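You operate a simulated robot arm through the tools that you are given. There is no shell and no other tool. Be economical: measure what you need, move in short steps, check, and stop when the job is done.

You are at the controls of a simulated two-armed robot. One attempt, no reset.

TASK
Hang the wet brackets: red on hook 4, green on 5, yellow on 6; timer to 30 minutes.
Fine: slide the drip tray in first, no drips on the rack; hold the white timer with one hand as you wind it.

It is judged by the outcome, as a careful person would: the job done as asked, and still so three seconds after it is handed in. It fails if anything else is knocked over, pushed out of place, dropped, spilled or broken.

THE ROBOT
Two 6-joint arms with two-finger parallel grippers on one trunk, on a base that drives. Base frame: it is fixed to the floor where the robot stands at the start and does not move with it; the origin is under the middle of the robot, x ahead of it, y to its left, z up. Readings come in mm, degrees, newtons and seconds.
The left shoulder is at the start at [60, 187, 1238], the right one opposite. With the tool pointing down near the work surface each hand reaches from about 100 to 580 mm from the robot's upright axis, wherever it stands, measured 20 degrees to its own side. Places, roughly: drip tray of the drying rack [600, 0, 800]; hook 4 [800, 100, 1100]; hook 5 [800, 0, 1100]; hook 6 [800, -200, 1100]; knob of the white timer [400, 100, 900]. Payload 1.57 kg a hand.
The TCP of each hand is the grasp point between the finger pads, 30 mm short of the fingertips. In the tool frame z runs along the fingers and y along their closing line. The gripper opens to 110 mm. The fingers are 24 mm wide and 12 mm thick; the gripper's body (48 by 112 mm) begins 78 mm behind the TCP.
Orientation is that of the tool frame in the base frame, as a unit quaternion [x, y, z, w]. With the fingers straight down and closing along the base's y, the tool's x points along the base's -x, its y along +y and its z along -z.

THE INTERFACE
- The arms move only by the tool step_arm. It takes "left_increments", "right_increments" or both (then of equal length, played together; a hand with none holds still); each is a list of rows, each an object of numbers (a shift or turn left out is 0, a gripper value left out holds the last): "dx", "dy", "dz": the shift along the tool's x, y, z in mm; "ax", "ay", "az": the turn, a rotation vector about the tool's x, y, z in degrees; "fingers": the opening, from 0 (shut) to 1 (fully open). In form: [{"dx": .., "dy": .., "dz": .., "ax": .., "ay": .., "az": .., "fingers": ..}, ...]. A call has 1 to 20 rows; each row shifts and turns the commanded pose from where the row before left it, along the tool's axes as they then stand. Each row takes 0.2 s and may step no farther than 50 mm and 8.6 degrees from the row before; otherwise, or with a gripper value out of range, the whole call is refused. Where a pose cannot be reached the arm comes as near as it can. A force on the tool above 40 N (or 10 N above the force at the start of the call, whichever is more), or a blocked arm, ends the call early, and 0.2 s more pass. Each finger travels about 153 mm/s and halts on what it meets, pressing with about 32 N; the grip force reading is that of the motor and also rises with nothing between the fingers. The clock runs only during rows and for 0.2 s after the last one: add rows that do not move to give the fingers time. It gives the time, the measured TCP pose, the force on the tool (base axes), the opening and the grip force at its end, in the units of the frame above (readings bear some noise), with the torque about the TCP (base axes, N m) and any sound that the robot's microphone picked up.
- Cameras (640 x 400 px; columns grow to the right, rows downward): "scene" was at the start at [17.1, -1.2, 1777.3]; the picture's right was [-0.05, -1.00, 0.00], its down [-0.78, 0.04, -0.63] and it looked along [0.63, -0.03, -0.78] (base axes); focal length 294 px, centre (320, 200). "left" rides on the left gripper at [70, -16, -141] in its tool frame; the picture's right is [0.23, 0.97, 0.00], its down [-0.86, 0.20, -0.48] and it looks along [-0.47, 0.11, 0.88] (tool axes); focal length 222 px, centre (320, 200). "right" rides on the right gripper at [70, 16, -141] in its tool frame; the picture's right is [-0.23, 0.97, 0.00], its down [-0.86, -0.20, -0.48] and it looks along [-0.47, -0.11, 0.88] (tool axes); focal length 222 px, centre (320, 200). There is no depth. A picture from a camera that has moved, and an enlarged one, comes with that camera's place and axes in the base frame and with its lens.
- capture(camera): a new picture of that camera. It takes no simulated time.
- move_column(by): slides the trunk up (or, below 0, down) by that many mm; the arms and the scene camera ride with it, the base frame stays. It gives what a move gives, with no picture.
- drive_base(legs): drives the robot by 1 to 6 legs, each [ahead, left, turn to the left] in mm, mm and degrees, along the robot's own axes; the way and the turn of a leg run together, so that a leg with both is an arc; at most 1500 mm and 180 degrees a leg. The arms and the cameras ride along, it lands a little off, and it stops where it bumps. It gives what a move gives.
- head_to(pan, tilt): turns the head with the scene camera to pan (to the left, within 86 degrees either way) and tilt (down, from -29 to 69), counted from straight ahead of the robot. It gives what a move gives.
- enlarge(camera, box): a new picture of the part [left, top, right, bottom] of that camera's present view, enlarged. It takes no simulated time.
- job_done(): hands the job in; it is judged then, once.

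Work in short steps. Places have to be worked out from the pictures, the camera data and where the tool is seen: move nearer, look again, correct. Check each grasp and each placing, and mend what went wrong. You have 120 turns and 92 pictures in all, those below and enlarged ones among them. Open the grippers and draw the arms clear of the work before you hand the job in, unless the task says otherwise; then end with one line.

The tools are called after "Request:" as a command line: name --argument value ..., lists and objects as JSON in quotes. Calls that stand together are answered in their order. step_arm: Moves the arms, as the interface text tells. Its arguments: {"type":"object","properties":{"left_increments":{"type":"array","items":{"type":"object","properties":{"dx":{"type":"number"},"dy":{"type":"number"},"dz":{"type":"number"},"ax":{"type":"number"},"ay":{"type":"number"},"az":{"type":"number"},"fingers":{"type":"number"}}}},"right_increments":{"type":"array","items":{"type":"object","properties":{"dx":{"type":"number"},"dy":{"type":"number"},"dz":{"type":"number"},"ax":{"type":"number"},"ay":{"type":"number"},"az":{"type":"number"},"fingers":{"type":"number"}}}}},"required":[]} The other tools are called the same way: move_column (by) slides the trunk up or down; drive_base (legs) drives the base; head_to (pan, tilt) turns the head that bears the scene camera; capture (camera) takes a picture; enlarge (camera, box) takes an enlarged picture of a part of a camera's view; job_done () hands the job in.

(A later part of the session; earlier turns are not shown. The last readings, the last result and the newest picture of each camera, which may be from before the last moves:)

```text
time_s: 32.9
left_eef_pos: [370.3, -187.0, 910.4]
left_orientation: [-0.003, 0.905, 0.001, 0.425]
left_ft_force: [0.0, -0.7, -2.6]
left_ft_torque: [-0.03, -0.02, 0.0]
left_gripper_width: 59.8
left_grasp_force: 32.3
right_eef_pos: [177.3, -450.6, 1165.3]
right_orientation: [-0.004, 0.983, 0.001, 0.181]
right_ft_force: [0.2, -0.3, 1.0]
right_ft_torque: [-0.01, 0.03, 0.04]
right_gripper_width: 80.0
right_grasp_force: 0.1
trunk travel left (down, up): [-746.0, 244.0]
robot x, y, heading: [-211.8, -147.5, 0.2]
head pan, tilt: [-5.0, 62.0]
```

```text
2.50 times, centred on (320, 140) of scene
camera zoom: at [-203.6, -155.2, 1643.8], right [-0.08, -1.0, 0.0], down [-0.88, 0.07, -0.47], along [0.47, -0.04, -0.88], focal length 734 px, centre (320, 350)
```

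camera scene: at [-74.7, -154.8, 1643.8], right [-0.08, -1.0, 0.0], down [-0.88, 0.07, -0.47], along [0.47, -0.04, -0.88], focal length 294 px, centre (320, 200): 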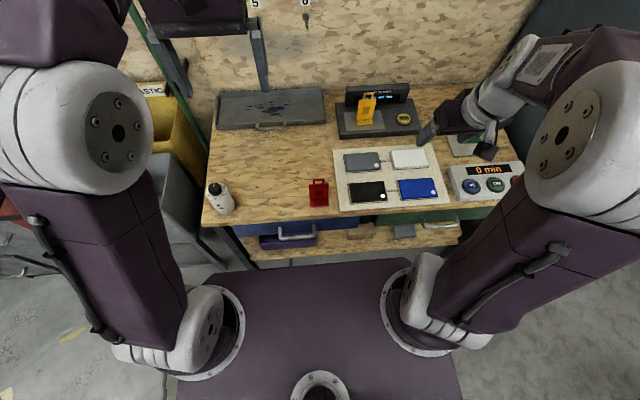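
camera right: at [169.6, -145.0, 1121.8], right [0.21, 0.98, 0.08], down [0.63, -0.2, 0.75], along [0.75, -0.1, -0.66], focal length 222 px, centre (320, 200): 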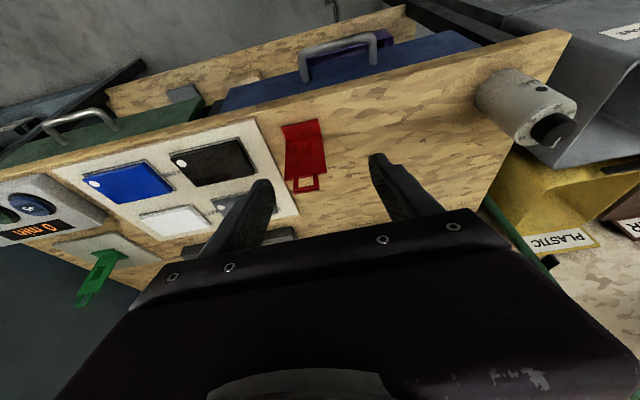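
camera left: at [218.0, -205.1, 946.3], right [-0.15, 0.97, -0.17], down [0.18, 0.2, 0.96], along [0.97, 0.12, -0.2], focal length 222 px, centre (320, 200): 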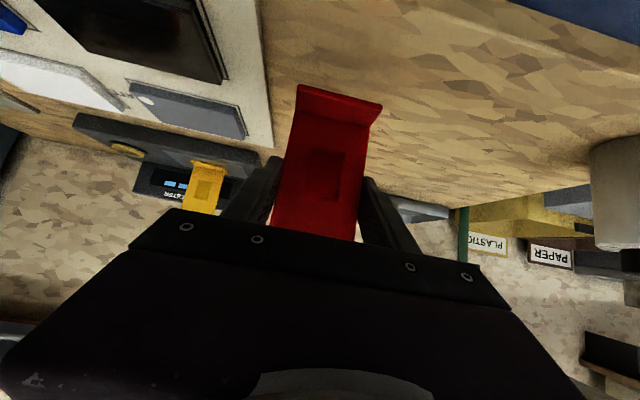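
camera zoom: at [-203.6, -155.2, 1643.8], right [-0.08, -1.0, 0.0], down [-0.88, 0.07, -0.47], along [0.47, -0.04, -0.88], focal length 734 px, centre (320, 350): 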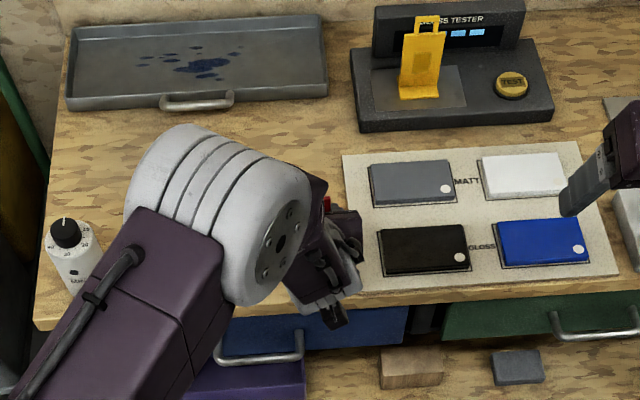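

Red is held, with the window 47 mm above the TCP. I raise the trunk, drive left and ahead, then view hook 4 with the left camera.

Request:
move_column --by 130

Request:
drive_base --legs '[[0, 160, 0], [240, 0, 0]]'

Request:
capture --camera "left"

Request:
head_to --pan 0 --tilt 45

Request:
capture --camera "scene"

```text
time_s: 34.5
left_eef_pos: [371.1, -188.2, 1039.5]
left_orientation: [-0.003, 0.905, 0.002, 0.425]
left_ft_force: [0.8, 1.6, -2.5]
left_ft_torque: [-0.02, -0.02, 0.02]
left_gripper_width: 59.8
left_grasp_force: 32.5
right_eef_pos: [178.5, -450.3, 1294.3]
right_orientation: [-0.005, 0.983, 0.002, 0.182]
right_ft_force: [0.3, 0.0, 0.2]
right_ft_torque: [0.0, 0.0, 0.0]
right_gripper_width: 80.4
right_grasp_force: 0.1
trunk travel left (down, up): [-876.0, 114.0]
robot x, y, heading: [-208.8, -156.0, 0.4]
head pan, tilt: [-5.0, 62.0]
```

```text
time_s: 37.3
left_eef_pos: [605.4, -23.4, 1042.1]
left_orientation: [-0.003, 0.904, 0.003, 0.427]
left_ft_force: [0.0, -0.6, -3.8]
left_ft_torque: [-0.03, -0.01, -0.02]
left_gripper_width: 59.7
left_grasp_force: 32.6
right_eef_pos: [411.6, -287.6, 1296.1]
right_orientation: [-0.004, 0.983, 0.001, 0.182]
right_ft_force: [0.4, 0.1, -0.4]
right_ft_torque: [-0.02, 0.0, -0.02]
right_gripper_width: 80.1
right_grasp_force: 0.1
trunk travel left (down, up): [-876.0, 114.0]
robot x, y, heading: [27.1, 11.8, 0.5]
head pan, tilt: [-5.0, 62.0]
```

```text
59 pictures are left
camera left: at [452.4, -43.0, 1077.1], right [-0.15, 0.97, -0.17], down [0.17, 0.2, 0.96], along [0.97, 0.12, -0.2], focal length 222 px, centre (320, 200)
```

left: 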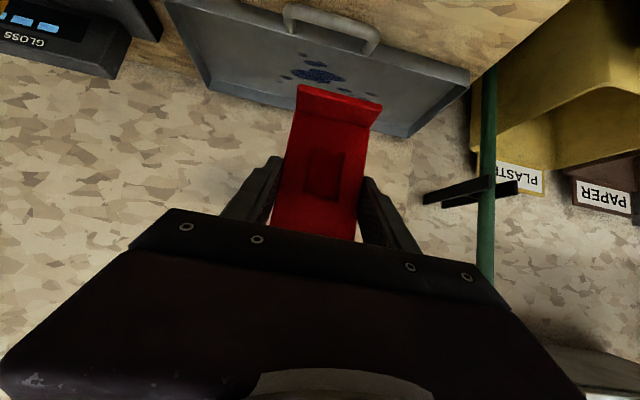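

```text
time_s: 38.1
left_eef_pos: [609.1, -24.3, 1039.0]
left_orientation: [-0.003, 0.905, 0.002, 0.425]
left_ft_force: [0.3, -0.5, -3.0]
left_ft_torque: [0.0, 0.03, 0.0]
left_gripper_width: 59.6
left_grasp_force: 32.0
right_eef_pos: [416.2, -286.8, 1294.8]
right_orientation: [-0.004, 0.984, 0.001, 0.18]
right_ft_force: [-0.6, 0.1, 1.3]
right_ft_torque: [0.0, 0.03, 0.0]
right_gripper_width: 80.2
right_grasp_force: 0.0
trunk travel left (down, up): [-876.0, 114.0]
robot x, y, heading: [26.9, 12.7, 0.3]
head pan, tilt: [0.0, 45.0]
```

```text
58 pictures are left
camera scene: at [51.7, 12.9, 1795.5], right [0.01, -1.0, 0.0], down [-0.71, -0.01, -0.71], along [0.71, 0.01, -0.71], focal length 294 px, centre (320, 200)
```

scene: 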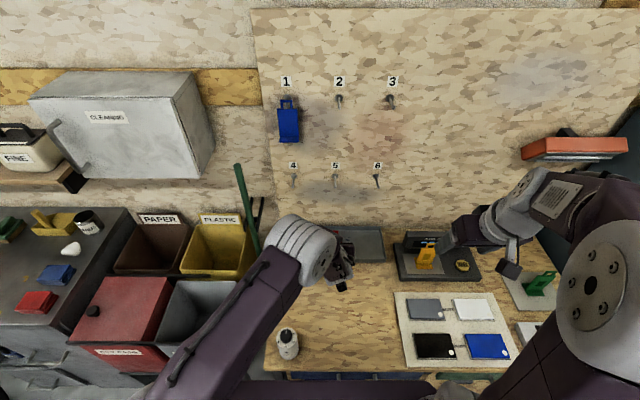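

The hand camera can't see the hooks past the gripper. I triangulate them with the scene camera from this position.

Request:
enlarge --camera "scene" --box '[265, 145, 405, 232]'

Request:
capture --camera "right"

```text
4.57 times, centred on (335, 188) of scene
camera zoom: at [51.7, 12.9, 1795.5], right [0.01, -1.0, 0.0], down [-0.71, -0.01, -0.71], along [0.71, 0.01, -0.71], focal length 1342 px, centre (251, 253)
```

zoom: 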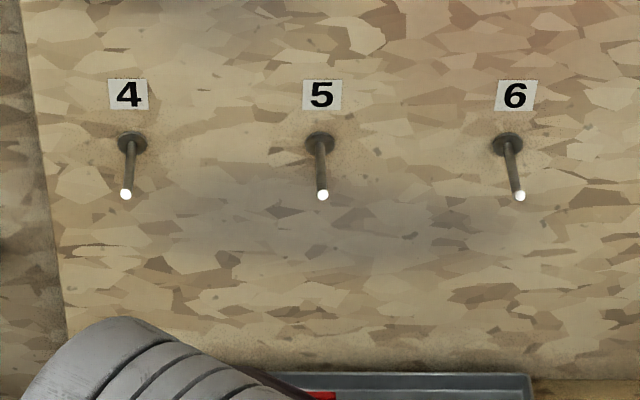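

```text
56 pictures are left
camera right: at [298.5, -271.8, 1401.9], right [0.2, 0.98, 0.08], down [0.63, -0.19, 0.75], along [0.75, -0.1, -0.65], focal length 222 px, centre (320, 200)
```

right: 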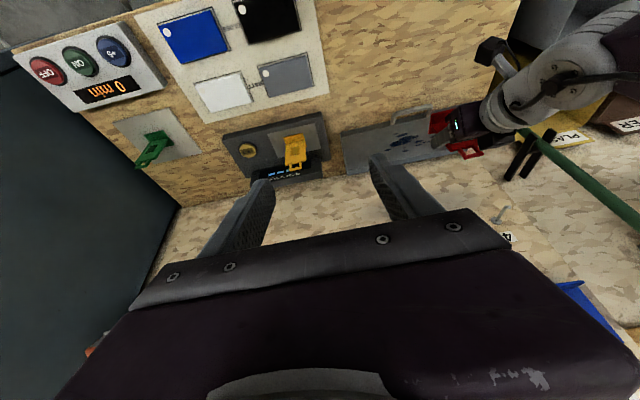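

The right camera sees hook 4; I enlarge that for triangulation.

Request:
enlarge --camera "right" --box '[430, 120, 550, 260]'

```text
2.86 times, centred on (490, 190) of right
camera zoom: at [298.5, -271.8, 1401.9], right [0.2, 0.98, 0.08], down [0.63, -0.19, 0.75], along [0.75, -0.1, -0.65], focal length 635 px, centre (-166, 229)
```

zoom: 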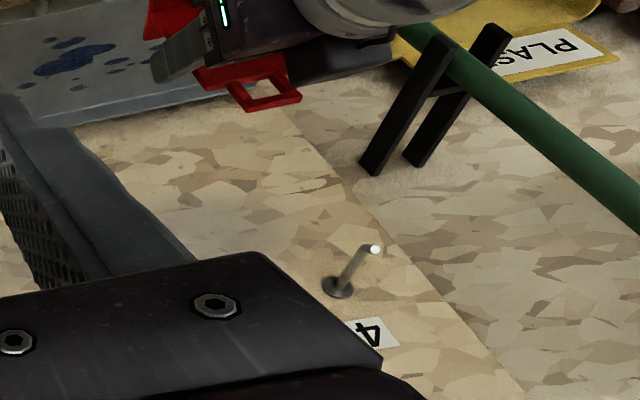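

Hook 4: tip ≈ [802,118,1105], base ≈ [866,118,1100]. Hooks 5 and 6 are at y ≈ −30 and −179. I drive ahead, then centre red in front of hook 4 with the window at peg height.

Request:
drive_base --legs '[[72, 0, 0]]'

Request:
step_arm --left_increments '[{"dx": -5, "dy": 47, "dz": -4}, {"dx": -5, "dy": 47, "dz": -4}, {"dx": -5, "dy": 47, "dz": -4}, {}]'

Request:
capture --camera "right"

Request:
capture --camera "scene"

```text
time_s: 39.1
left_eef_pos: [673.3, -25.3, 1043.7]
left_orientation: [-0.002, 0.904, 0.001, 0.428]
left_ft_force: [-0.6, 0.0, -3.1]
left_ft_torque: [0.0, -0.05, -0.04]
left_gripper_width: 59.8
left_grasp_force: 32.3
right_eef_pos: [477.0, -287.1, 1298.3]
right_orientation: [-0.003, 0.983, 0.001, 0.185]
right_ft_force: [-0.3, -0.1, 1.1]
right_ft_torque: [-0.02, -0.04, -0.01]
right_gripper_width: 80.2
right_grasp_force: 0.0
trunk travel left (down, up): [-876.0, 114.0]
robot x, y, heading: [104.9, 8.6, 0.3]
head pan, tilt: [0.0, 45.0]
```

```text
time_s: 40.1
left_eef_pos: [688.2, 108.5, 1061.7]
left_orientation: [-0.002, 0.907, 0.01, 0.422]
left_ft_force: [0.0, 0.1, -2.6]
left_ft_torque: [0.01, 0.01, -0.01]
left_gripper_width: 59.9
left_grasp_force: 32.1
left hand out of reach, approached as far as the arm can: row 3
right_eef_pos: [487.7, -289.2, 1294.5]
right_orientation: [-0.003, 0.983, 0.001, 0.181]
right_ft_force: [0.3, 0.1, -0.7]
right_ft_torque: [0.02, 0.01, -0.01]
right_gripper_width: 80.4
right_grasp_force: 0.1
trunk travel left (down, up): [-876.0, 114.0]
robot x, y, heading: [97.1, 9.1, 0.6]
head pan, tilt: [0.0, 45.0]
```

```text
54 pictures are left
camera right: at [369.9, -272.0, 1401.8], right [0.21, 0.98, 0.08], down [0.63, -0.2, 0.75], along [0.75, -0.1, -0.65], focal length 222 px, centre (320, 200)
```

right: 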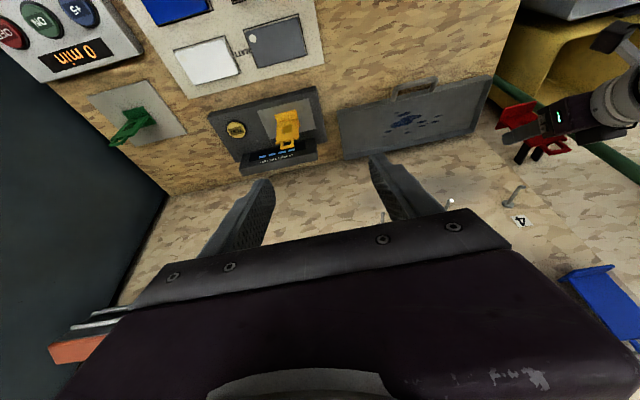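

```text
53 pictures are left
camera scene: at [123.2, 12.6, 1795.6], right [0.01, -1.0, 0.0], down [-0.71, 0.0, -0.71], along [0.71, 0.01, -0.71], focal length 294 px, centre (320, 200)
```

scene: 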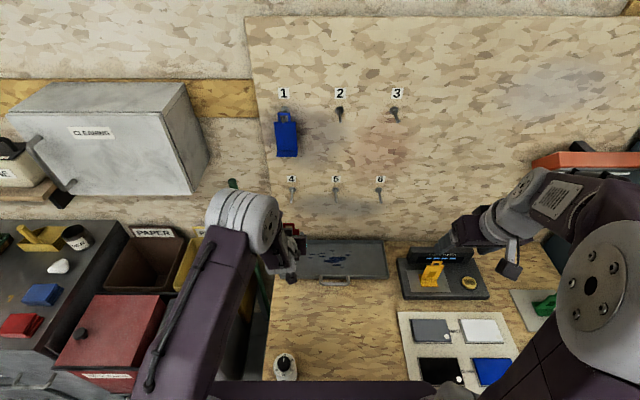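

The wrist limit bites when near; moving ahead flattens the forearm. I advance 60 mm, still short of the peg tip, and re-read.

Request:
step_arm --left_increments '[{"dx": -19, "dz": 23}, {"dx": -19, "dz": 23}, {}]'

Request:
enlarge --camera "right" --box '[440, 80, 640, 240]'

```text
time_s: 40.9
left_eef_pos: [746.5, 108.8, 1063.3]
left_orientation: [-0.002, 0.905, 0.001, 0.426]
left_ft_force: [-0.1, 0.4, -2.9]
left_ft_torque: [-0.02, -0.02, 0.02]
left_gripper_width: 59.9
left_grasp_force: 31.9
right_eef_pos: [485.1, -286.6, 1295.3]
right_orientation: [-0.004, 0.983, 0.001, 0.183]
right_ft_force: [-0.3, 0.6, 0.1]
right_ft_torque: [0.0, -0.03, 0.02]
right_gripper_width: 80.2
right_grasp_force: 0.0
trunk travel left (down, up): [-876.0, 114.0]
robot x, y, heading: [97.6, 12.4, 0.6]
head pan, tilt: [0.0, 45.0]
```

```text
2.50 times, centred on (540, 160) of right
camera zoom: at [367.2, -271.7, 1402.5], right [0.21, 0.98, 0.08], down [0.63, -0.2, 0.75], along [0.75, -0.1, -0.65], focal length 555 px, centre (-230, 300)
```

zoom: 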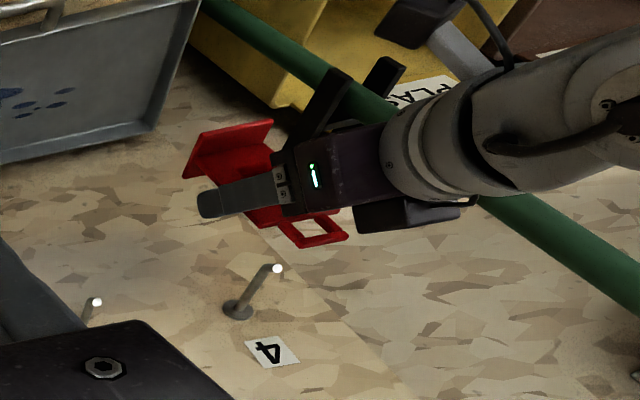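

Let me compare eye and peg laterally in the scene camera too.

Request:
enlarge --camera "scene" --box '[250, 165, 350, 265]'

```text
4.00 times, centred on (300, 215) of scene
camera zoom: at [119.8, 13.0, 1795.6], right [0.01, -1.0, 0.0], down [-0.71, 0.0, -0.71], along [0.71, 0.01, -0.71], focal length 1174 px, centre (400, 140)
```

zoom: 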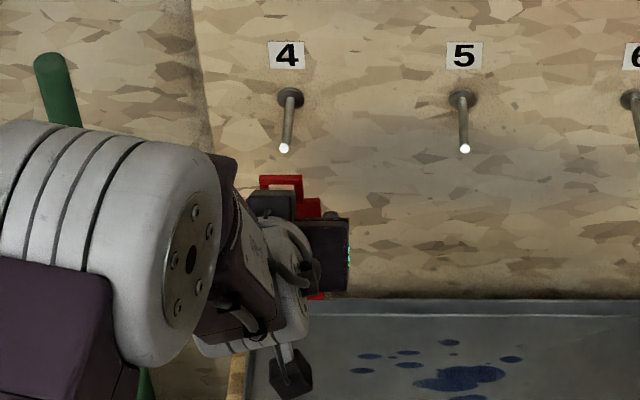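

Both cameras put the eye about 3–4 mm short of the peg in y. I correct y by +3.5 and z by −4, and advance to just before the tip.

Request:
step_arm --left_increments '[{"dx": 3.1, "dy": 3.5, "dz": 2.5}, {"dx": -14, "dz": 17}, {"dx": -14, "dz": 17}, {}]'

Request:
enlarge --camera "right" --box '[470, 110, 620, 230]'

Request:
enlarge --camera "scene" --box '[260, 165, 340, 225]'

```text
time_s: 41.9
left_eef_pos: [791.4, 113.9, 1058.1]
left_orientation: [-0.004, 0.905, 0.002, 0.425]
left_ft_force: [0.9, -0.1, -2.3]
left_ft_torque: [0.01, -0.03, 0.02]
left_gripper_width: 59.9
left_grasp_force: 31.8
right_eef_pos: [485.2, -286.4, 1295.5]
right_orientation: [-0.003, 0.984, 0.001, 0.181]
right_ft_force: [0.2, 0.2, 0.3]
right_ft_torque: [0.02, 0.0, -0.05]
right_gripper_width: 80.3
right_grasp_force: 0.2
trunk travel left (down, up): [-876.0, 114.0]
robot x, y, heading: [100.4, 7.9, 0.6]
head pan, tilt: [0.0, 45.0]
```

```text
3.33 times, centred on (545, 170) of right
camera zoom: at [368.8, -271.4, 1402.2], right [0.21, 0.98, 0.08], down [0.63, -0.19, 0.75], along [0.75, -0.1, -0.65], focal length 740 px, centre (-430, 300)
```

zoom: 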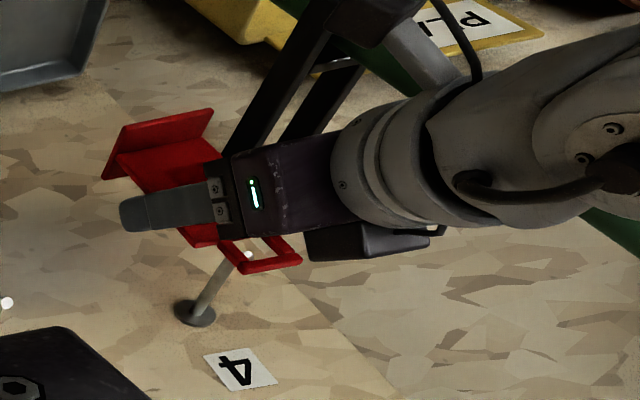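

```text
6.67 times, centred on (300, 195) of scene
camera zoom: at [121.8, 13.4, 1795.6], right [0.01, -1.0, 0.0], down [-0.71, -0.01, -0.71], along [0.71, 0.01, -0.71], focal length 1957 px, centre (453, 233)
```

zoom: 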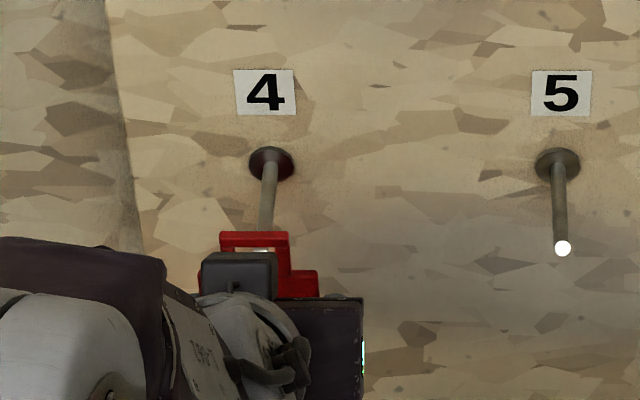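

The peg tip shows inside the window in both views. I insert 25 mm gently.

Request:
step_arm --left_increments '[{"dx": -5, "dy": -1, "dz": 6}, {"dx": -5, "dz": 6}, {"dx": -6, "dz": 7.3}, {}]'

Request:
enlarge --camera "right" --box '[470, 110, 620, 230]'

Request:
enlarge --camera "scene" --box '[260, 165, 340, 225]'

```text
time_s: 42.9
left_eef_pos: [816.1, 112.1, 1057.5]
left_orientation: [-0.003, 0.906, 0.001, 0.424]
left_ft_force: [-1.6, 1.0, -11.3]
left_ft_torque: [-0.05, -0.12, 0.02]
left_gripper_width: 59.7
left_grasp_force: 31.6
right_eef_pos: [485.3, -286.0, 1294.2]
right_orientation: [-0.004, 0.983, 0.001, 0.182]
right_ft_force: [0.3, 0.2, -0.1]
right_ft_torque: [-0.02, 0.03, 0.02]
right_gripper_width: 80.4
right_grasp_force: 0.1
trunk travel left (down, up): [-876.0, 114.0]
robot x, y, heading: [98.5, 9.7, 0.2]
head pan, tilt: [0.0, 45.0]
```

```text
3.33 times, centred on (545, 170) of right
camera zoom: at [369.9, -271.0, 1402.0], right [0.21, 0.98, 0.08], down [0.63, -0.19, 0.75], along [0.75, -0.1, -0.65], focal length 740 px, centre (-430, 300)
```

zoom: 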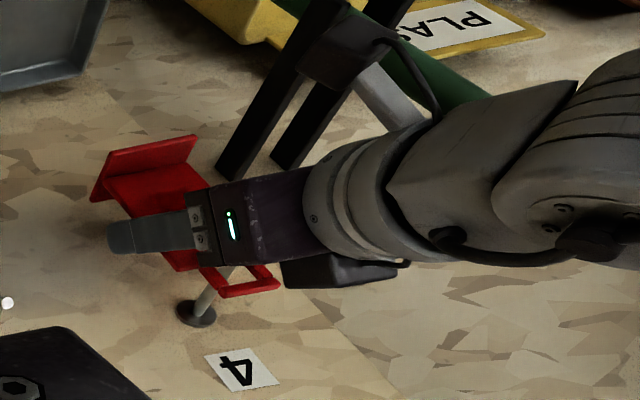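

```text
6.67 times, centred on (300, 195) of scene
camera zoom: at [123.2, 13.9, 1795.5], right [0.01, -1.0, 0.0], down [-0.71, -0.01, -0.71], along [0.71, 0.0, -0.71], focal length 1957 px, centre (453, 233)
```

zoom: 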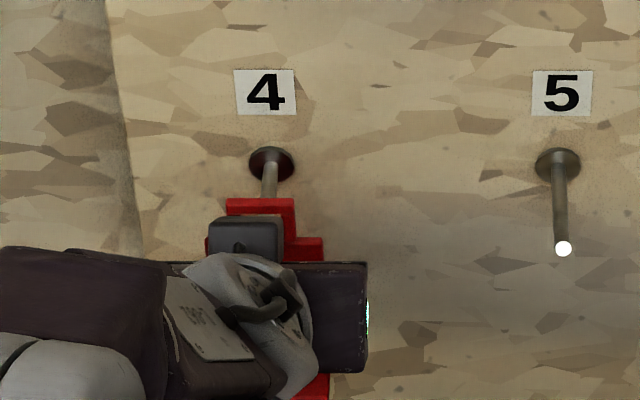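

The downward load of 11 N says the peg presses on the window's lower edge, so I lower the bracket 6 mm.

Request:
step_arm --left_increments '[{"dx": 2.3, "dz": 1.9}, {"dx": 2.3, "dz": 1.9}, {}]'

```text
time_s: 43.7
left_eef_pos: [816.3, 112.0, 1054.8]
left_orientation: [-0.004, 0.904, 0.002, 0.427]
left_ft_force: [-0.4, -0.5, -3.3]
left_ft_torque: [-0.03, 0.0, 0.02]
left_gripper_width: 59.7
left_grasp_force: 31.2
right_eef_pos: [486.4, -287.3, 1294.6]
right_orientation: [-0.003, 0.983, 0.001, 0.182]
right_ft_force: [0.8, -0.6, -0.4]
right_ft_torque: [0.01, -0.01, 0.0]
right_gripper_width: 80.2
right_grasp_force: 0.1
trunk travel left (down, up): [-876.0, 114.0]
robot x, y, heading: [98.7, 6.7, 0.6]
head pan, tilt: [0.0, 45.0]
```

Free again. I insert another 18 mm, then check the force.

Request:
step_arm --left_increments '[{"dx": -5, "dz": 7.6}, {"dx": -5, "dz": 7.6}, {}]'

```text
time_s: 44.5
left_eef_pos: [834.2, 112.0, 1050.9]
left_orientation: [-0.004, 0.905, 0.002, 0.425]
left_ft_force: [0.9, -0.7, -3.1]
left_ft_torque: [0.0, 0.03, 0.01]
left_gripper_width: 59.5
left_grasp_force: 32.6
right_eef_pos: [485.1, -287.8, 1294.4]
right_orientation: [-0.003, 0.983, 0.001, 0.182]
right_ft_force: [-0.7, -0.5, -0.1]
right_ft_torque: [0.01, 0.01, -0.01]
right_gripper_width: 80.3
right_grasp_force: 0.0
trunk travel left (down, up): [-876.0, 114.0]
robot x, y, heading: [98.0, 9.5, 0.3]
head pan, tilt: [0.0, 45.0]
```

Now lower in small steps until the peg carries the weight.

Request:
step_arm --left_increments '[{"dx": 1.9, "dz": 1.6}, {"dx": 1.9, "dz": 1.6}, {}]'

Request:
step_arm --left_increments '[{"dx": 1.2, "dz": 1.0}, {"dx": 1.2, "dz": 1.0}, {}]'

Request:
enlarge --camera "right" --box '[470, 110, 620, 230]'

```text
time_s: 45.3
left_eef_pos: [834.2, 113.3, 1046.7]
left_orientation: [-0.003, 0.905, 0.002, 0.425]
left_ft_force: [0.5, -0.1, -3.7]
left_ft_torque: [0.0, 0.04, -0.01]
left_gripper_width: 59.9
left_grasp_force: 31.1
right_eef_pos: [485.7, -287.0, 1296.2]
right_orientation: [-0.004, 0.984, 0.001, 0.181]
right_ft_force: [0.1, -0.2, 0.0]
right_ft_torque: [-0.02, -0.02, -0.02]
right_gripper_width: 80.2
right_grasp_force: 0.1
trunk travel left (down, up): [-876.0, 114.0]
robot x, y, heading: [97.8, 7.2, 0.4]
head pan, tilt: [0.0, 45.0]
```

```text
time_s: 46.1
left_eef_pos: [835.3, 112.6, 1044.9]
left_orientation: [-0.003, 0.905, 0.002, 0.425]
left_ft_force: [4.2, -0.5, 8.5]
left_ft_torque: [0.02, 0.23, -0.01]
left_gripper_width: 60.0
left_grasp_force: 32.0
right_eef_pos: [484.7, -286.4, 1296.5]
right_orientation: [-0.003, 0.983, 0.001, 0.181]
right_ft_force: [-0.2, 0.5, -0.8]
right_ft_torque: [-0.03, -0.01, 0.0]
right_gripper_width: 80.5
right_grasp_force: 0.1
trunk travel left (down, up): [-876.0, 114.0]
robot x, y, heading: [97.9, 10.5, 0.5]
head pan, tilt: [0.0, 45.0]
```

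```text
3.33 times, centred on (545, 170) of right
camera zoom: at [367.9, -271.7, 1402.5], right [0.21, 0.98, 0.08], down [0.63, -0.2, 0.75], along [0.75, -0.1, -0.65], focal length 740 px, centre (-430, 300)
```

zoom: 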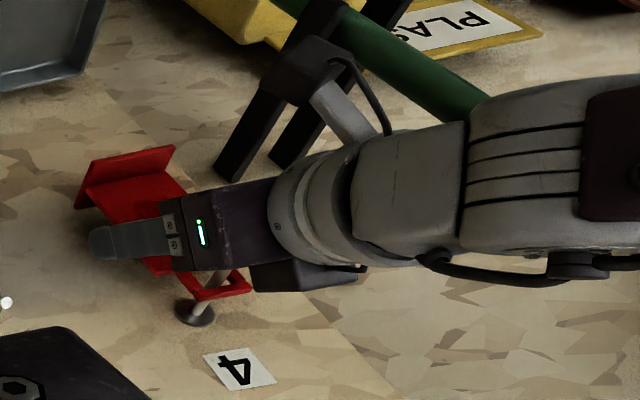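

The peg carries it (fz +8). I ease up 1 mm, open, and withdraw along the tool axis.

Request:
step_arm --left_increments '[{"dx": -0.6, "dz": -0.5}, {"fingers": 0.6}, {"fingers": 0.8}, {}, {}]'

Request:
enlarge --camera "right" --box '[470, 110, 620, 230]'

```text
time_s: 47.3
left_eef_pos: [833.8, 112.6, 1044.5]
left_orientation: [-0.002, 0.905, 0.001, 0.425]
left_ft_force: [0.1, -1.2, -0.3]
left_ft_torque: [0.03, -0.01, -0.01]
left_gripper_width: 87.8
left_grasp_force: 0.0
right_eef_pos: [486.3, -286.7, 1295.0]
right_orientation: [-0.003, 0.984, 0.0, 0.181]
right_ft_force: [0.2, 0.7, 1.0]
right_ft_torque: [0.0, -0.03, 0.03]
right_gripper_width: 80.4
right_grasp_force: 0.1
trunk travel left (down, up): [-876.0, 114.0]
robot x, y, heading: [98.9, 7.9, 0.4]
head pan, tilt: [0.0, 45.0]
```

```text
3.33 times, centred on (545, 170) of right
camera zoom: at [368.3, -271.4, 1402.3], right [0.21, 0.98, 0.08], down [0.63, -0.19, 0.75], along [0.75, -0.1, -0.65], focal length 740 px, centre (-430, 300)
```

zoom: 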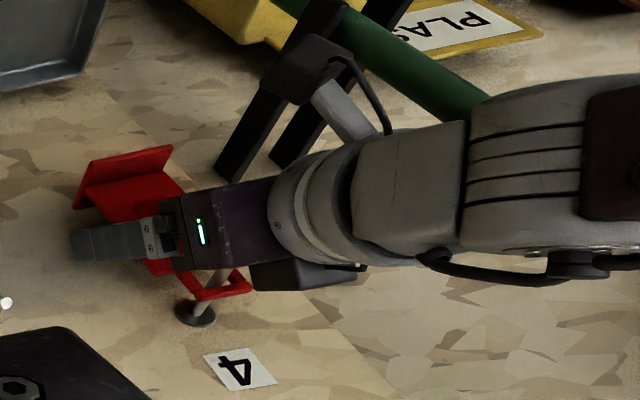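

Red hangs. I withdraw the left hand 160 mm along its axis.

Request:
step_arm --left_increments '[{"dz": -15}, {"dz": -25}, {"dz": -40}, {"dz": -40}, {"dz": -40}]'

Request:
capture --camera "scene"

Request:
capture --camera "right"

```text
time_s: 48.5
left_eef_pos: [709.6, 111.0, 1147.9]
left_orientation: [-0.002, 0.905, 0.001, 0.426]
left_ft_force: [-0.3, -0.1, -0.2]
left_ft_torque: [0.02, -0.01, 0.01]
left_gripper_width: 88.0
left_grasp_force: 0.1
right_eef_pos: [483.3, -285.9, 1295.4]
right_orientation: [-0.003, 0.983, 0.0, 0.182]
right_ft_force: [-0.1, -0.4, -0.4]
right_ft_torque: [0.01, 0.01, 0.01]
right_gripper_width: 80.3
right_grasp_force: 0.0
trunk travel left (down, up): [-876.0, 114.0]
robot x, y, heading: [97.5, 10.6, 0.4]
head pan, tilt: [0.0, 45.0]
```

```text
44 pictures are left
camera scene: at [118.9, 13.1, 1795.6], right [0.01, -1.0, 0.0], down [-0.71, 0.0, -0.71], along [0.71, 0.01, -0.71], focal length 294 px, centre (320, 200)
```

scene: 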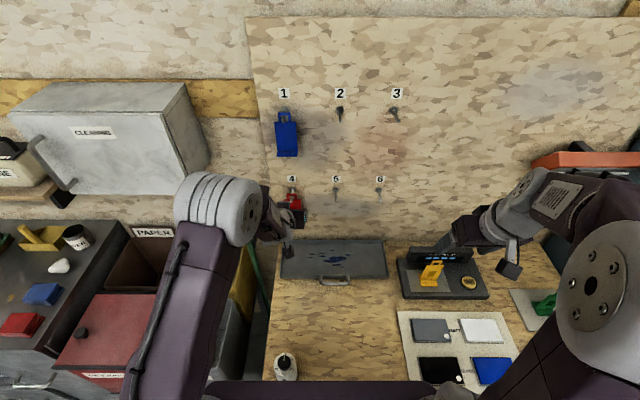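

```text
43 pictures are left
camera right: at [366.5, -271.6, 1402.6], right [0.21, 0.98, 0.08], down [0.63, -0.2, 0.75], along [0.75, -0.1, -0.65], focal length 222 px, centre (320, 200)
```

right: 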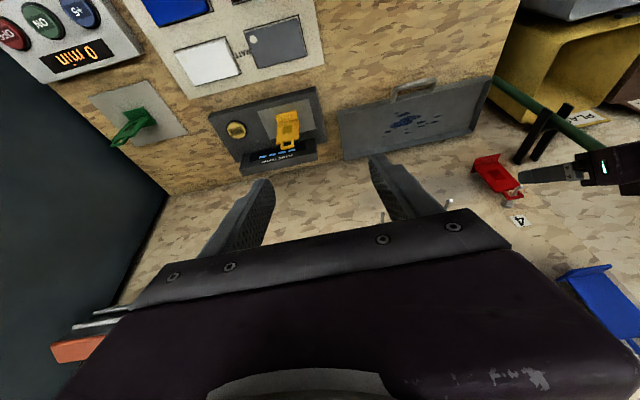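

Red hangs well on hook 4. Now I measure yellow and green from the right camera.

Request:
enlarge --camera "right" --box '[255, 90, 325, 165]'

Request:
enlarge --camera "right" --box '[80, 75, 200, 165]'

Request:
enlarge --camera "scene" --box '[390, 230, 570, 340]'

```text
5.33 times, centred on (290, 128) of right
camera zoom: at [366.5, -271.6, 1402.6], right [0.21, 0.98, 0.08], down [0.63, -0.2, 0.75], along [0.75, -0.1, -0.65], focal length 1185 px, centre (480, 587)
```

zoom: 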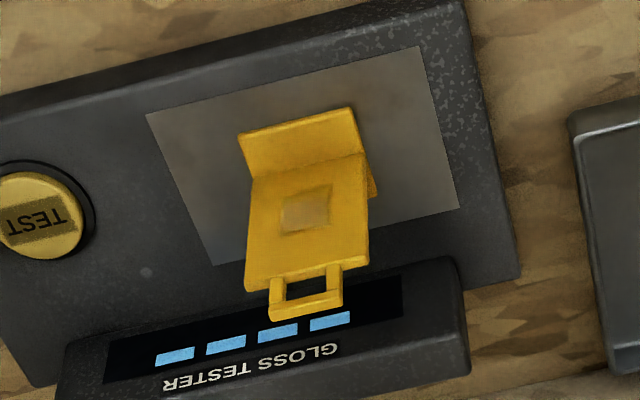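

```text
4.44 times, centred on (140, 120) of right
camera zoom: at [366.5, -271.6, 1402.6], right [0.21, 0.98, 0.08], down [0.63, -0.2, 0.75], along [0.75, -0.1, -0.65], focal length 987 px, centre (1120, 556)
```

zoom: 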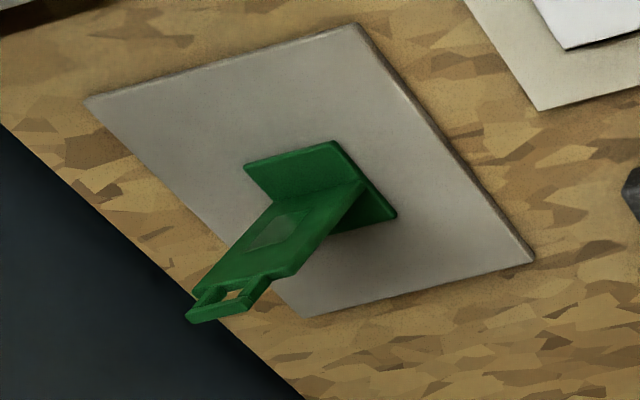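

```text
3.56 times, centred on (480, 285) of scene
camera zoom: at [118.9, 13.1, 1795.6], right [0.01, -1.0, 0.0], down [-0.71, 0.0, -0.71], along [0.71, 0.01, -0.71], focal length 1044 px, centre (-249, -102)
```

zoom: 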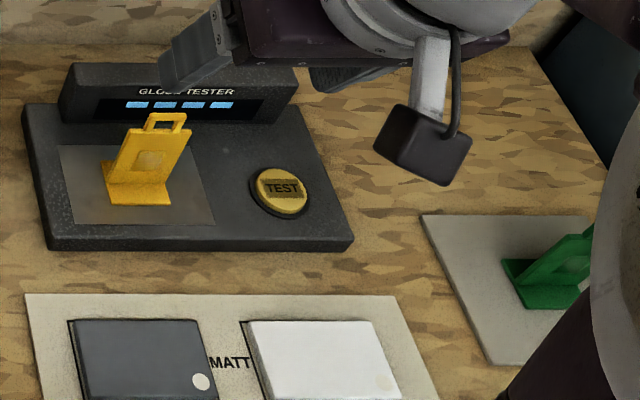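

Yellow faces me squarely, near [674,−378] on the tester, whose surface is at about z 820. I lower the trunk and bring the right hand, tilted 50°, in front of it.

Request:
move_column --by -120

Request:
step_arm --right_increments '[{"dx": -9.6, "dy": -23, "dz": 37.7}, {"dx": -9.6, "dy": -23, "dz": 37.7}, {"dx": -9.6, "dy": -23, "dz": 37.7}, {"dx": -9.6, "dy": -23, "dz": 37.7}, {"ay": -7.4, "fingers": 0.8}, {"ay": -7.4}, {"ay": -7.4}, {"ay": -7.4}, {}]'

Request:
capture --camera "right"

```text
time_s: 50.0
left_eef_pos: [710.4, 111.0, 1025.6]
left_orientation: [-0.002, 0.905, 0.001, 0.425]
left_ft_force: [-0.9, 0.7, 0.1]
left_ft_torque: [-0.03, 0.01, 0.02]
left_gripper_width: 87.8
left_grasp_force: 0.0
right_eef_pos: [485.3, -286.8, 1175.0]
right_orientation: [-0.003, 0.983, 0.0, 0.182]
right_ft_force: [0.0, 0.8, -0.2]
right_ft_torque: [0.01, 0.0, 0.04]
right_gripper_width: 80.4
right_grasp_force: 0.1
trunk travel left (down, up): [-756.0, 234.0]
robot x, y, heading: [102.5, 12.6, 0.4]
head pan, tilt: [0.0, 45.0]
```

```text
time_s: 52.0
left_eef_pos: [710.4, 111.4, 1028.0]
left_orientation: [-0.003, 0.905, 0.003, 0.426]
left_ft_force: [-0.1, 0.1, -0.2]
left_ft_torque: [-0.01, 0.01, -0.02]
left_gripper_width: 88.1
left_grasp_force: 0.1
right_eef_pos: [576.3, -378.3, 1046.3]
right_orientation: [-0.003, 0.905, 0.002, 0.426]
right_ft_force: [-1.5, -0.1, 0.2]
right_ft_torque: [0.01, -0.04, 0.01]
right_gripper_width: 87.9
right_grasp_force: 0.1
trunk travel left (down, up): [-756.0, 234.0]
robot x, y, heading: [99.3, 9.5, 0.4]
head pan, tilt: [0.0, 45.0]
```

```text
39 pictures are left
camera right: at [420.8, -363.0, 1083.7], right [0.14, 0.97, 0.18], down [0.18, -0.2, 0.96], along [0.97, -0.1, -0.2], focal length 222 px, centre (320, 200)
```

right: 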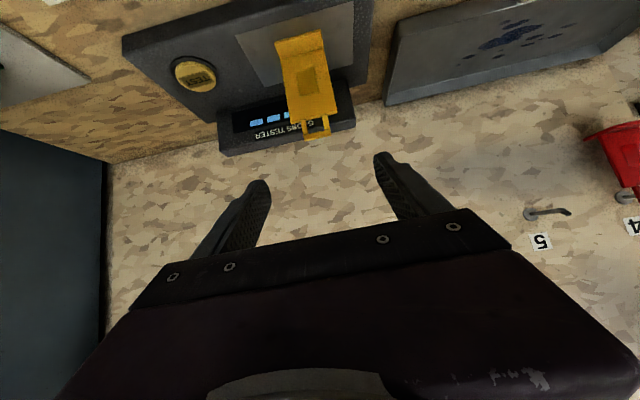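

Yellow's plate: y −407…−348, top z 923, x ≈ 674. I lower and advance along the tool axis to straddle it.

Request:
step_arm --right_increments '[{"dx": 30.1, "dz": 24.8}, {"dx": 30.1, "dz": 24.8}, {"dz": 31.5}, {"dz": 31.5}, {"dz": 31.5}, {"dz": 31.5}, {}]'

Request:
capture --camera "right"

```text
time_s: 53.6
left_eef_pos: [711.4, 111.4, 1027.9]
left_orientation: [-0.003, 0.905, 0.002, 0.425]
left_ft_force: [-0.3, -0.6, -0.7]
left_ft_torque: [0.01, 0.01, 0.0]
left_gripper_width: 88.0
left_grasp_force: 0.1
right_eef_pos: [676.7, -383.1, 893.0]
right_orientation: [-0.003, 0.904, 0.002, 0.427]
right_ft_force: [0.0, 0.4, 0.2]
right_ft_torque: [0.01, 0.0, -0.03]
right_gripper_width: 88.0
right_grasp_force: 0.0
right hand out of reach, approached as far as the arm can: row 2
trunk travel left (down, up): [-756.0, 234.0]
robot x, y, heading: [101.6, 10.8, 0.5]
head pan, tilt: [0.0, 45.0]
```

```text
38 pictures are left
camera right: at [522.6, -367.9, 929.1], right [0.14, 0.97, 0.18], down [0.18, -0.2, 0.96], along [0.97, -0.1, -0.2], focal length 222 px, centre (320, 200)
```

right: 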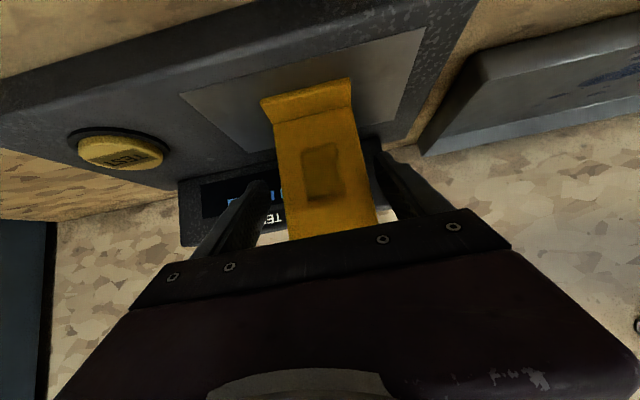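

The hand is 5 mm too far in −y and 5 mm high. I correct, close, then lift a little.

Request:
step_arm --right_increments '[{"dx": 4.5, "dy": 5, "dz": 1.6}, {}, {"fingers": 0.5}, {"fingers": 0.3}, {}, {}]'

Request:
step_arm --right_increments '[{"dx": -11.6, "dz": -9.5}, {"dx": -23.2, "dz": -19}, {"dx": -23.2, "dz": -19}, {}]'

Request:
capture --camera "right"

```text
time_s: 55.0
left_eef_pos: [710.4, 110.6, 1027.0]
left_orientation: [-0.003, 0.905, 0.002, 0.425]
left_ft_force: [0.0, 0.5, 1.1]
left_ft_torque: [-0.01, 0.0, 0.02]
left_gripper_width: 87.8
left_grasp_force: 0.1
right_eef_pos: [675.1, -379.0, 889.4]
right_orientation: [-0.003, 0.905, 0.001, 0.426]
right_ft_force: [-0.4, 0.2, -0.6]
right_ft_torque: [0.09, 0.05, -0.04]
right_gripper_width: 59.9
right_grasp_force: 32.3
trunk travel left (down, up): [-756.0, 234.0]
robot x, y, heading: [98.6, 8.6, 0.7]
head pan, tilt: [0.0, 45.0]
```

```text
time_s: 56.0
left_eef_pos: [712.3, 111.5, 1028.4]
left_orientation: [-0.003, 0.905, 0.001, 0.425]
left_ft_force: [0.4, -0.4, -0.1]
left_ft_torque: [0.01, 0.0, -0.01]
left_gripper_width: 88.2
left_grasp_force: 0.1
right_eef_pos: [677.3, -377.9, 962.5]
right_orientation: [-0.004, 0.905, 0.002, 0.426]
right_ft_force: [0.2, 0.1, -3.4]
right_ft_torque: [0.0, 0.04, -0.01]
right_gripper_width: 59.9
right_grasp_force: 31.8
trunk travel left (down, up): [-756.0, 234.0]
robot x, y, heading: [95.9, 10.1, 0.4]
head pan, tilt: [0.0, 45.0]
```

```text
37 pictures are left
camera right: at [522.1, -362.5, 999.4], right [0.14, 0.97, 0.18], down [0.18, -0.2, 0.96], along [0.97, -0.1, -0.2], focal length 222 px, centre (320, 200)
```

right: 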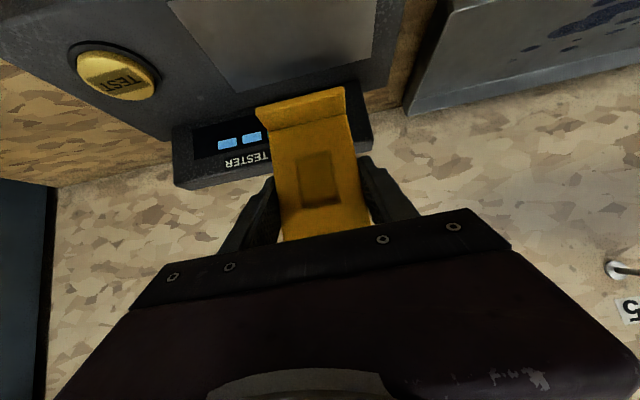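

Yellow is held. I raise the trunk, move the left hand back and up as an observer, and bring yellow to hook 6's lateral position.

Request:
move_column --by 120

Request:
step_arm --left_increments '[{"dx": 5, "dz": -44.6}, {"dx": 5, "dz": -44.6}, {"dx": 5, "dz": -44.6}, {"dx": 5, "dz": -44.6}, {"dx": 5, "dz": -44.6}, {"dx": 5, "dz": -44.6}, {"ay": 7.4}, {"ay": 7.4}, {"ay": 7.4}, {"ay": 7.4}]' --right_increments '[{"dy": 19.5}, {"dy": 19.5}, {"dy": 19.5}, {"dy": 19.5}, {"dy": 19.5}, {"dy": 19.5}, {"dy": 19.5}, {"dy": 19.5}, {"dy": 19.5}, {"dy": 19.5}]'

Request:
capture --camera "left"

```text
time_s: 57.5
left_eef_pos: [711.5, 111.3, 1146.7]
left_orientation: [-0.003, 0.905, 0.002, 0.425]
left_ft_force: [-1.3, 1.1, -0.8]
left_ft_torque: [-0.05, 0.03, 0.0]
left_gripper_width: 88.0
left_grasp_force: 0.0
right_eef_pos: [676.7, -378.1, 1083.7]
right_orientation: [-0.004, 0.904, 0.002, 0.427]
right_ft_force: [0.1, -0.2, -3.4]
right_ft_torque: [-0.02, -0.01, 0.01]
right_gripper_width: 59.8
right_grasp_force: 31.8
trunk travel left (down, up): [-876.0, 114.0]
robot x, y, heading: [99.0, 10.9, 0.5]
head pan, tilt: [0.0, 45.0]
```

```text
time_s: 59.7
left_eef_pos: [506.9, 99.9, 1305.4]
left_orientation: [-0.004, 0.984, -0.001, 0.179]
left_ft_force: [0.9, 0.4, 0.0]
left_ft_torque: [-0.05, 0.01, 0.02]
left_gripper_width: 88.2
left_grasp_force: 0.0
left hand out of reach, approached as far as the arm can: row 5, 6
right_eef_pos: [707.9, -230.6, 1100.5]
right_orientation: [-0.006, 0.906, 0.01, 0.424]
right_ft_force: [-0.3, 0.3, -2.9]
right_ft_torque: [0.0, -0.03, 0.01]
right_gripper_width: 59.8
right_grasp_force: 32.2
right hand out of reach, approached as far as the arm can: row 6, 7, 8, 9, 10
trunk travel left (down, up): [-876.0, 114.0]
robot x, y, heading: [98.2, 12.0, 0.4]
head pan, tilt: [0.0, 45.0]
```

```text
36 pictures are left
camera left: at [391.0, 81.3, 1413.9], right [-0.22, 0.97, -0.08], down [0.63, 0.2, 0.75], along [0.74, 0.11, -0.66], focal length 222 px, centre (320, 200)
```

left: 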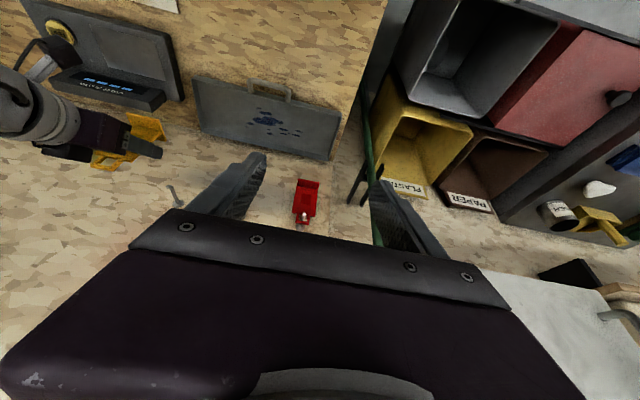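

I advance a bit to leave the wrist limit, coming to z ~1053 and staying short of the peg tip.

Request:
step_arm --right_increments '[{"dx": -9, "dz": 34.5}, {"dx": -9, "dz": 34.5}, {}]'

Request:
enlarge --camera "left" --box '[50, 90, 250, 220]'

Request:
enlarge --camera "scene" --box '[320, 165, 420, 255]'

```text
time_s: 60.5
left_eef_pos: [503.4, 97.9, 1307.1]
left_orientation: [-0.003, 0.984, 0.001, 0.18]
left_ft_force: [-0.5, 0.6, -1.3]
left_ft_torque: [0.03, 0.0, 0.0]
left_gripper_width: 88.1
left_grasp_force: 0.0
right_eef_pos: [767.5, -237.6, 1072.7]
right_orientation: [-0.003, 0.905, 0.002, 0.426]
right_ft_force: [-0.2, -0.1, -2.9]
right_ft_torque: [0.0, 0.0, 0.01]
right_gripper_width: 59.7
right_grasp_force: 31.5
right hand out of reach, approached as far as the arm can: row 1
trunk travel left (down, up): [-876.0, 114.0]
robot x, y, heading: [94.1, 9.8, 0.3]
head pan, tilt: [0.0, 45.0]
```

```text
3.08 times, centred on (150, 155) of left
camera zoom: at [388.4, 80.4, 1414.2], right [-0.22, 0.97, -0.08], down [0.63, 0.2, 0.75], along [0.75, 0.11, -0.66], focal length 684 px, centre (843, 338)
```

zoom: 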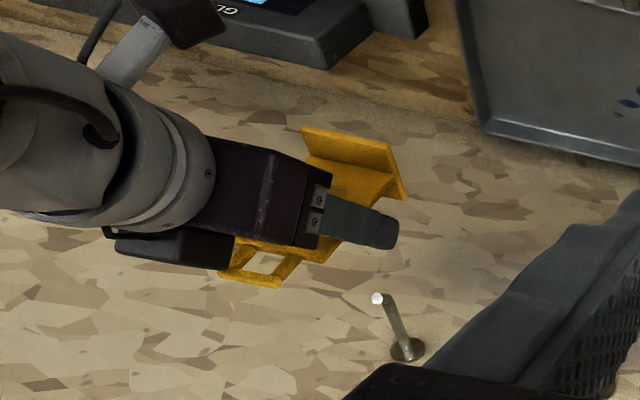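

```text
4.44 times, centred on (370, 210) of scene
camera zoom: at [120.6, 12.8, 1795.6], right [0.01, -1.0, 0.0], down [-0.71, 0.0, -0.71], along [0.71, 0.01, -0.71], focal length 1305 px, centre (98, 156)
```

zoom: 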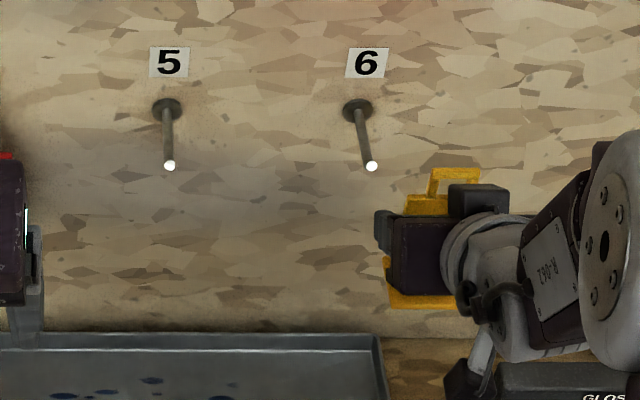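

The eye is about 50 mm short in y. I shift +51 in y, −20 in z and +15 in x, staying just short of the tip.

Request:
step_arm --right_increments '[{"dx": -8, "dz": 10}, {"dx": 7, "dy": 17, "dz": 6}, {"dx": 5, "dy": 17, "dz": 4}, {"dx": 2, "dy": 17, "dz": 3}, {}]'

Request:
enlarge --camera "left" --box '[80, 110, 230, 220]'

Request:
enlarge --camera "scene" --box '[335, 170, 405, 225]'

```text
time_s: 61.7
left_eef_pos: [505.4, 98.4, 1306.3]
left_orientation: [-0.003, 0.984, 0.0, 0.179]
left_ft_force: [0.3, 0.6, -0.2]
left_ft_torque: [-0.01, 0.0, 0.02]
left_gripper_width: 87.7
left_grasp_force: 0.1
right_eef_pos: [783.1, -216.7, 1060.8]
right_orientation: [-0.006, 0.905, 0.007, 0.425]
right_ft_force: [0.2, 0.6, -3.6]
right_ft_torque: [0.01, -0.02, -0.01]
right_gripper_width: 60.2
right_grasp_force: 31.9
right hand out of reach, approached as far as the arm can: row 3, 4
trunk travel left (down, up): [-876.0, 114.0]
robot x, y, heading: [99.7, 12.2, 0.5]
head pan, tilt: [0.0, 45.0]
```

```text
3.64 times, centred on (155, 165) of left
camera zoom: at [389.5, 80.8, 1413.9], right [-0.22, 0.97, -0.08], down [0.63, 0.2, 0.75], along [0.75, 0.11, -0.66], focal length 808 px, centre (920, 327)
```

zoom: 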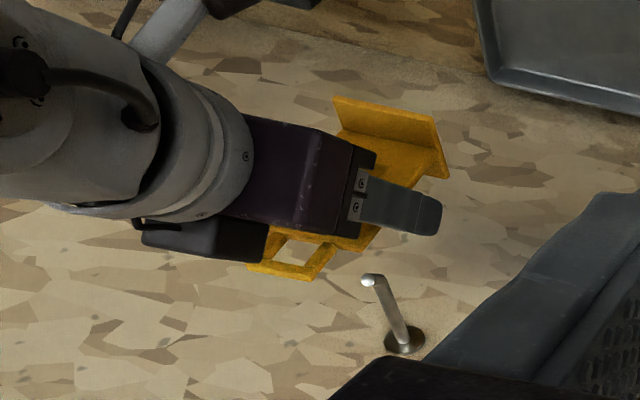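

```text
7.27 times, centred on (370, 198) of scene
camera zoom: at [122.0, 13.3, 1795.6], right [0.01, -1.0, 0.0], down [-0.71, -0.01, -0.71], along [0.71, 0.01, -0.71], focal length 2135 px, centre (-44, 218)
```

zoom: 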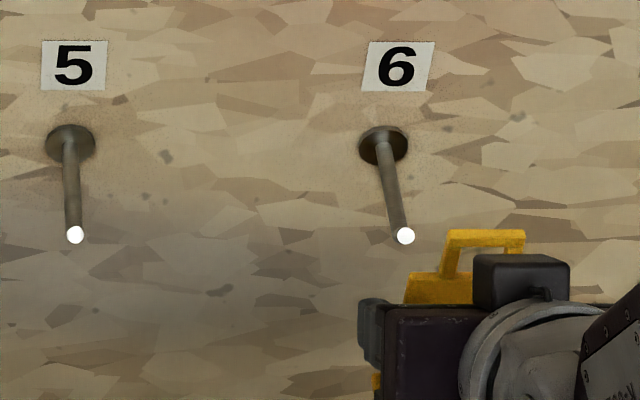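

That pattern looks like a wrist singularity, with the forearm in line with the tool. I'll raise the hand relative to the trunk and lower the trunk, so the forearm is flatter, then shift sideways.

Request:
step_arm --right_increments '[{"dx": -23, "dz": -29}, {"dx": -23, "dz": -29}, {"dx": -23, "dz": -19}, {"dx": -23, "dz": -19}, {}]'

Request:
move_column --by -120

Request:
step_arm --right_increments '[{"dy": 10}, {"dy": 10}, {"dy": 10}, {}]'

```text
time_s: 62.9
left_eef_pos: [504.6, 97.6, 1305.9]
left_orientation: [-0.004, 0.984, 0.001, 0.179]
left_ft_force: [0.0, 0.1, 0.1]
left_ft_torque: [-0.02, 0.0, 0.01]
left_gripper_width: 87.9
left_grasp_force: 0.1
right_eef_pos: [765.5, -217.6, 1193.7]
right_orientation: [-0.002, 0.905, 0.001, 0.426]
right_ft_force: [0.0, 0.5, -3.5]
right_ft_torque: [-0.01, 0.01, -0.04]
right_gripper_width: 59.6
right_grasp_force: 32.4
trunk travel left (down, up): [-876.0, 114.0]
robot x, y, heading: [98.9, 9.9, 0.3]
head pan, tilt: [0.0, 45.0]
```

```text
time_s: 64.4
left_eef_pos: [504.7, 97.4, 1186.8]
left_orientation: [-0.003, 0.984, 0.0, 0.18]
left_ft_force: [0.8, 0.0, -0.2]
left_ft_torque: [-0.02, 0.03, 0.0]
left_gripper_width: 87.8
left_grasp_force: 0.0
right_eef_pos: [766.7, -217.2, 1073.1]
right_orientation: [-0.003, 0.904, 0.001, 0.427]
right_ft_force: [-0.5, -0.2, -3.7]
right_ft_torque: [0.04, 0.01, -0.01]
right_gripper_width: 60.1
right_grasp_force: 32.0
trunk travel left (down, up): [-756.0, 234.0]
robot x, y, heading: [99.5, 8.8, 0.3]
head pan, tilt: [0.0, 45.0]
```

```text
time_s: 65.4
left_eef_pos: [503.7, 97.9, 1186.2]
left_orientation: [-0.004, 0.984, 0.001, 0.18]
left_ft_force: [-1.3, 0.5, -0.1]
left_ft_torque: [-0.03, -0.03, -0.02]
left_gripper_width: 88.1
left_grasp_force: 0.1
right_eef_pos: [760.2, -189.1, 1064.5]
right_orientation: [-0.008, 0.914, 0.016, 0.406]
right_ft_force: [-0.3, 0.5, -2.9]
right_ft_torque: [0.01, -0.03, 0.0]
right_gripper_width: 59.8
right_grasp_force: 31.2
right hand out of reach, approached as far as the arm can: row 3
trunk travel left (down, up): [-756.0, 234.0]
robot x, y, heading: [94.8, 8.4, 0.6]
head pan, tilt: [0.0, 45.0]
```

It still binds near the shoulder plane. I back off in y and shift the base 45 mm left so hook 6 lies outside that zone.

Request:
step_arm --right_increments '[{"dy": -15}, {"dy": -20}, {"dy": -20}, {}]'

Request:
drive_base --legs '[[0, 55, 0]]'

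```text
time_s: 66.4
left_eef_pos: [505.0, 99.3, 1187.1]
left_orientation: [-0.003, 0.984, 0.001, 0.18]
left_ft_force: [-0.6, 0.3, -0.5]
left_ft_torque: [-0.01, 0.01, 0.0]
left_gripper_width: 88.2
left_grasp_force: 0.0
right_eef_pos: [767.3, -243.7, 1073.0]
right_orientation: [-0.003, 0.905, 0.001, 0.426]
right_ft_force: [-0.5, -0.2, -2.5]
right_ft_torque: [0.0, -0.04, 0.0]
right_gripper_width: 59.4
right_grasp_force: 31.7
trunk travel left (down, up): [-756.0, 234.0]
robot x, y, heading: [99.3, 14.8, 0.2]
head pan, tilt: [0.0, 45.0]
```

```text
time_s: 67.3
left_eef_pos: [504.0, 147.6, 1186.7]
left_orientation: [-0.002, 0.984, 0.002, 0.179]
left_ft_force: [-0.8, -0.3, -0.2]
left_ft_torque: [0.03, 0.0, 0.0]
left_gripper_width: 88.1
left_grasp_force: 0.0
right_eef_pos: [765.6, -192.6, 1072.4]
right_orientation: [-0.001, 0.904, 0.003, 0.427]
right_ft_force: [0.4, -0.6, -2.4]
right_ft_torque: [0.05, -0.01, 0.06]
right_gripper_width: 59.4
right_grasp_force: 31.8
trunk travel left (down, up): [-756.0, 234.0]
robot x, y, heading: [98.3, 66.4, 0.4]
head pan, tilt: [0.0, 45.0]
```

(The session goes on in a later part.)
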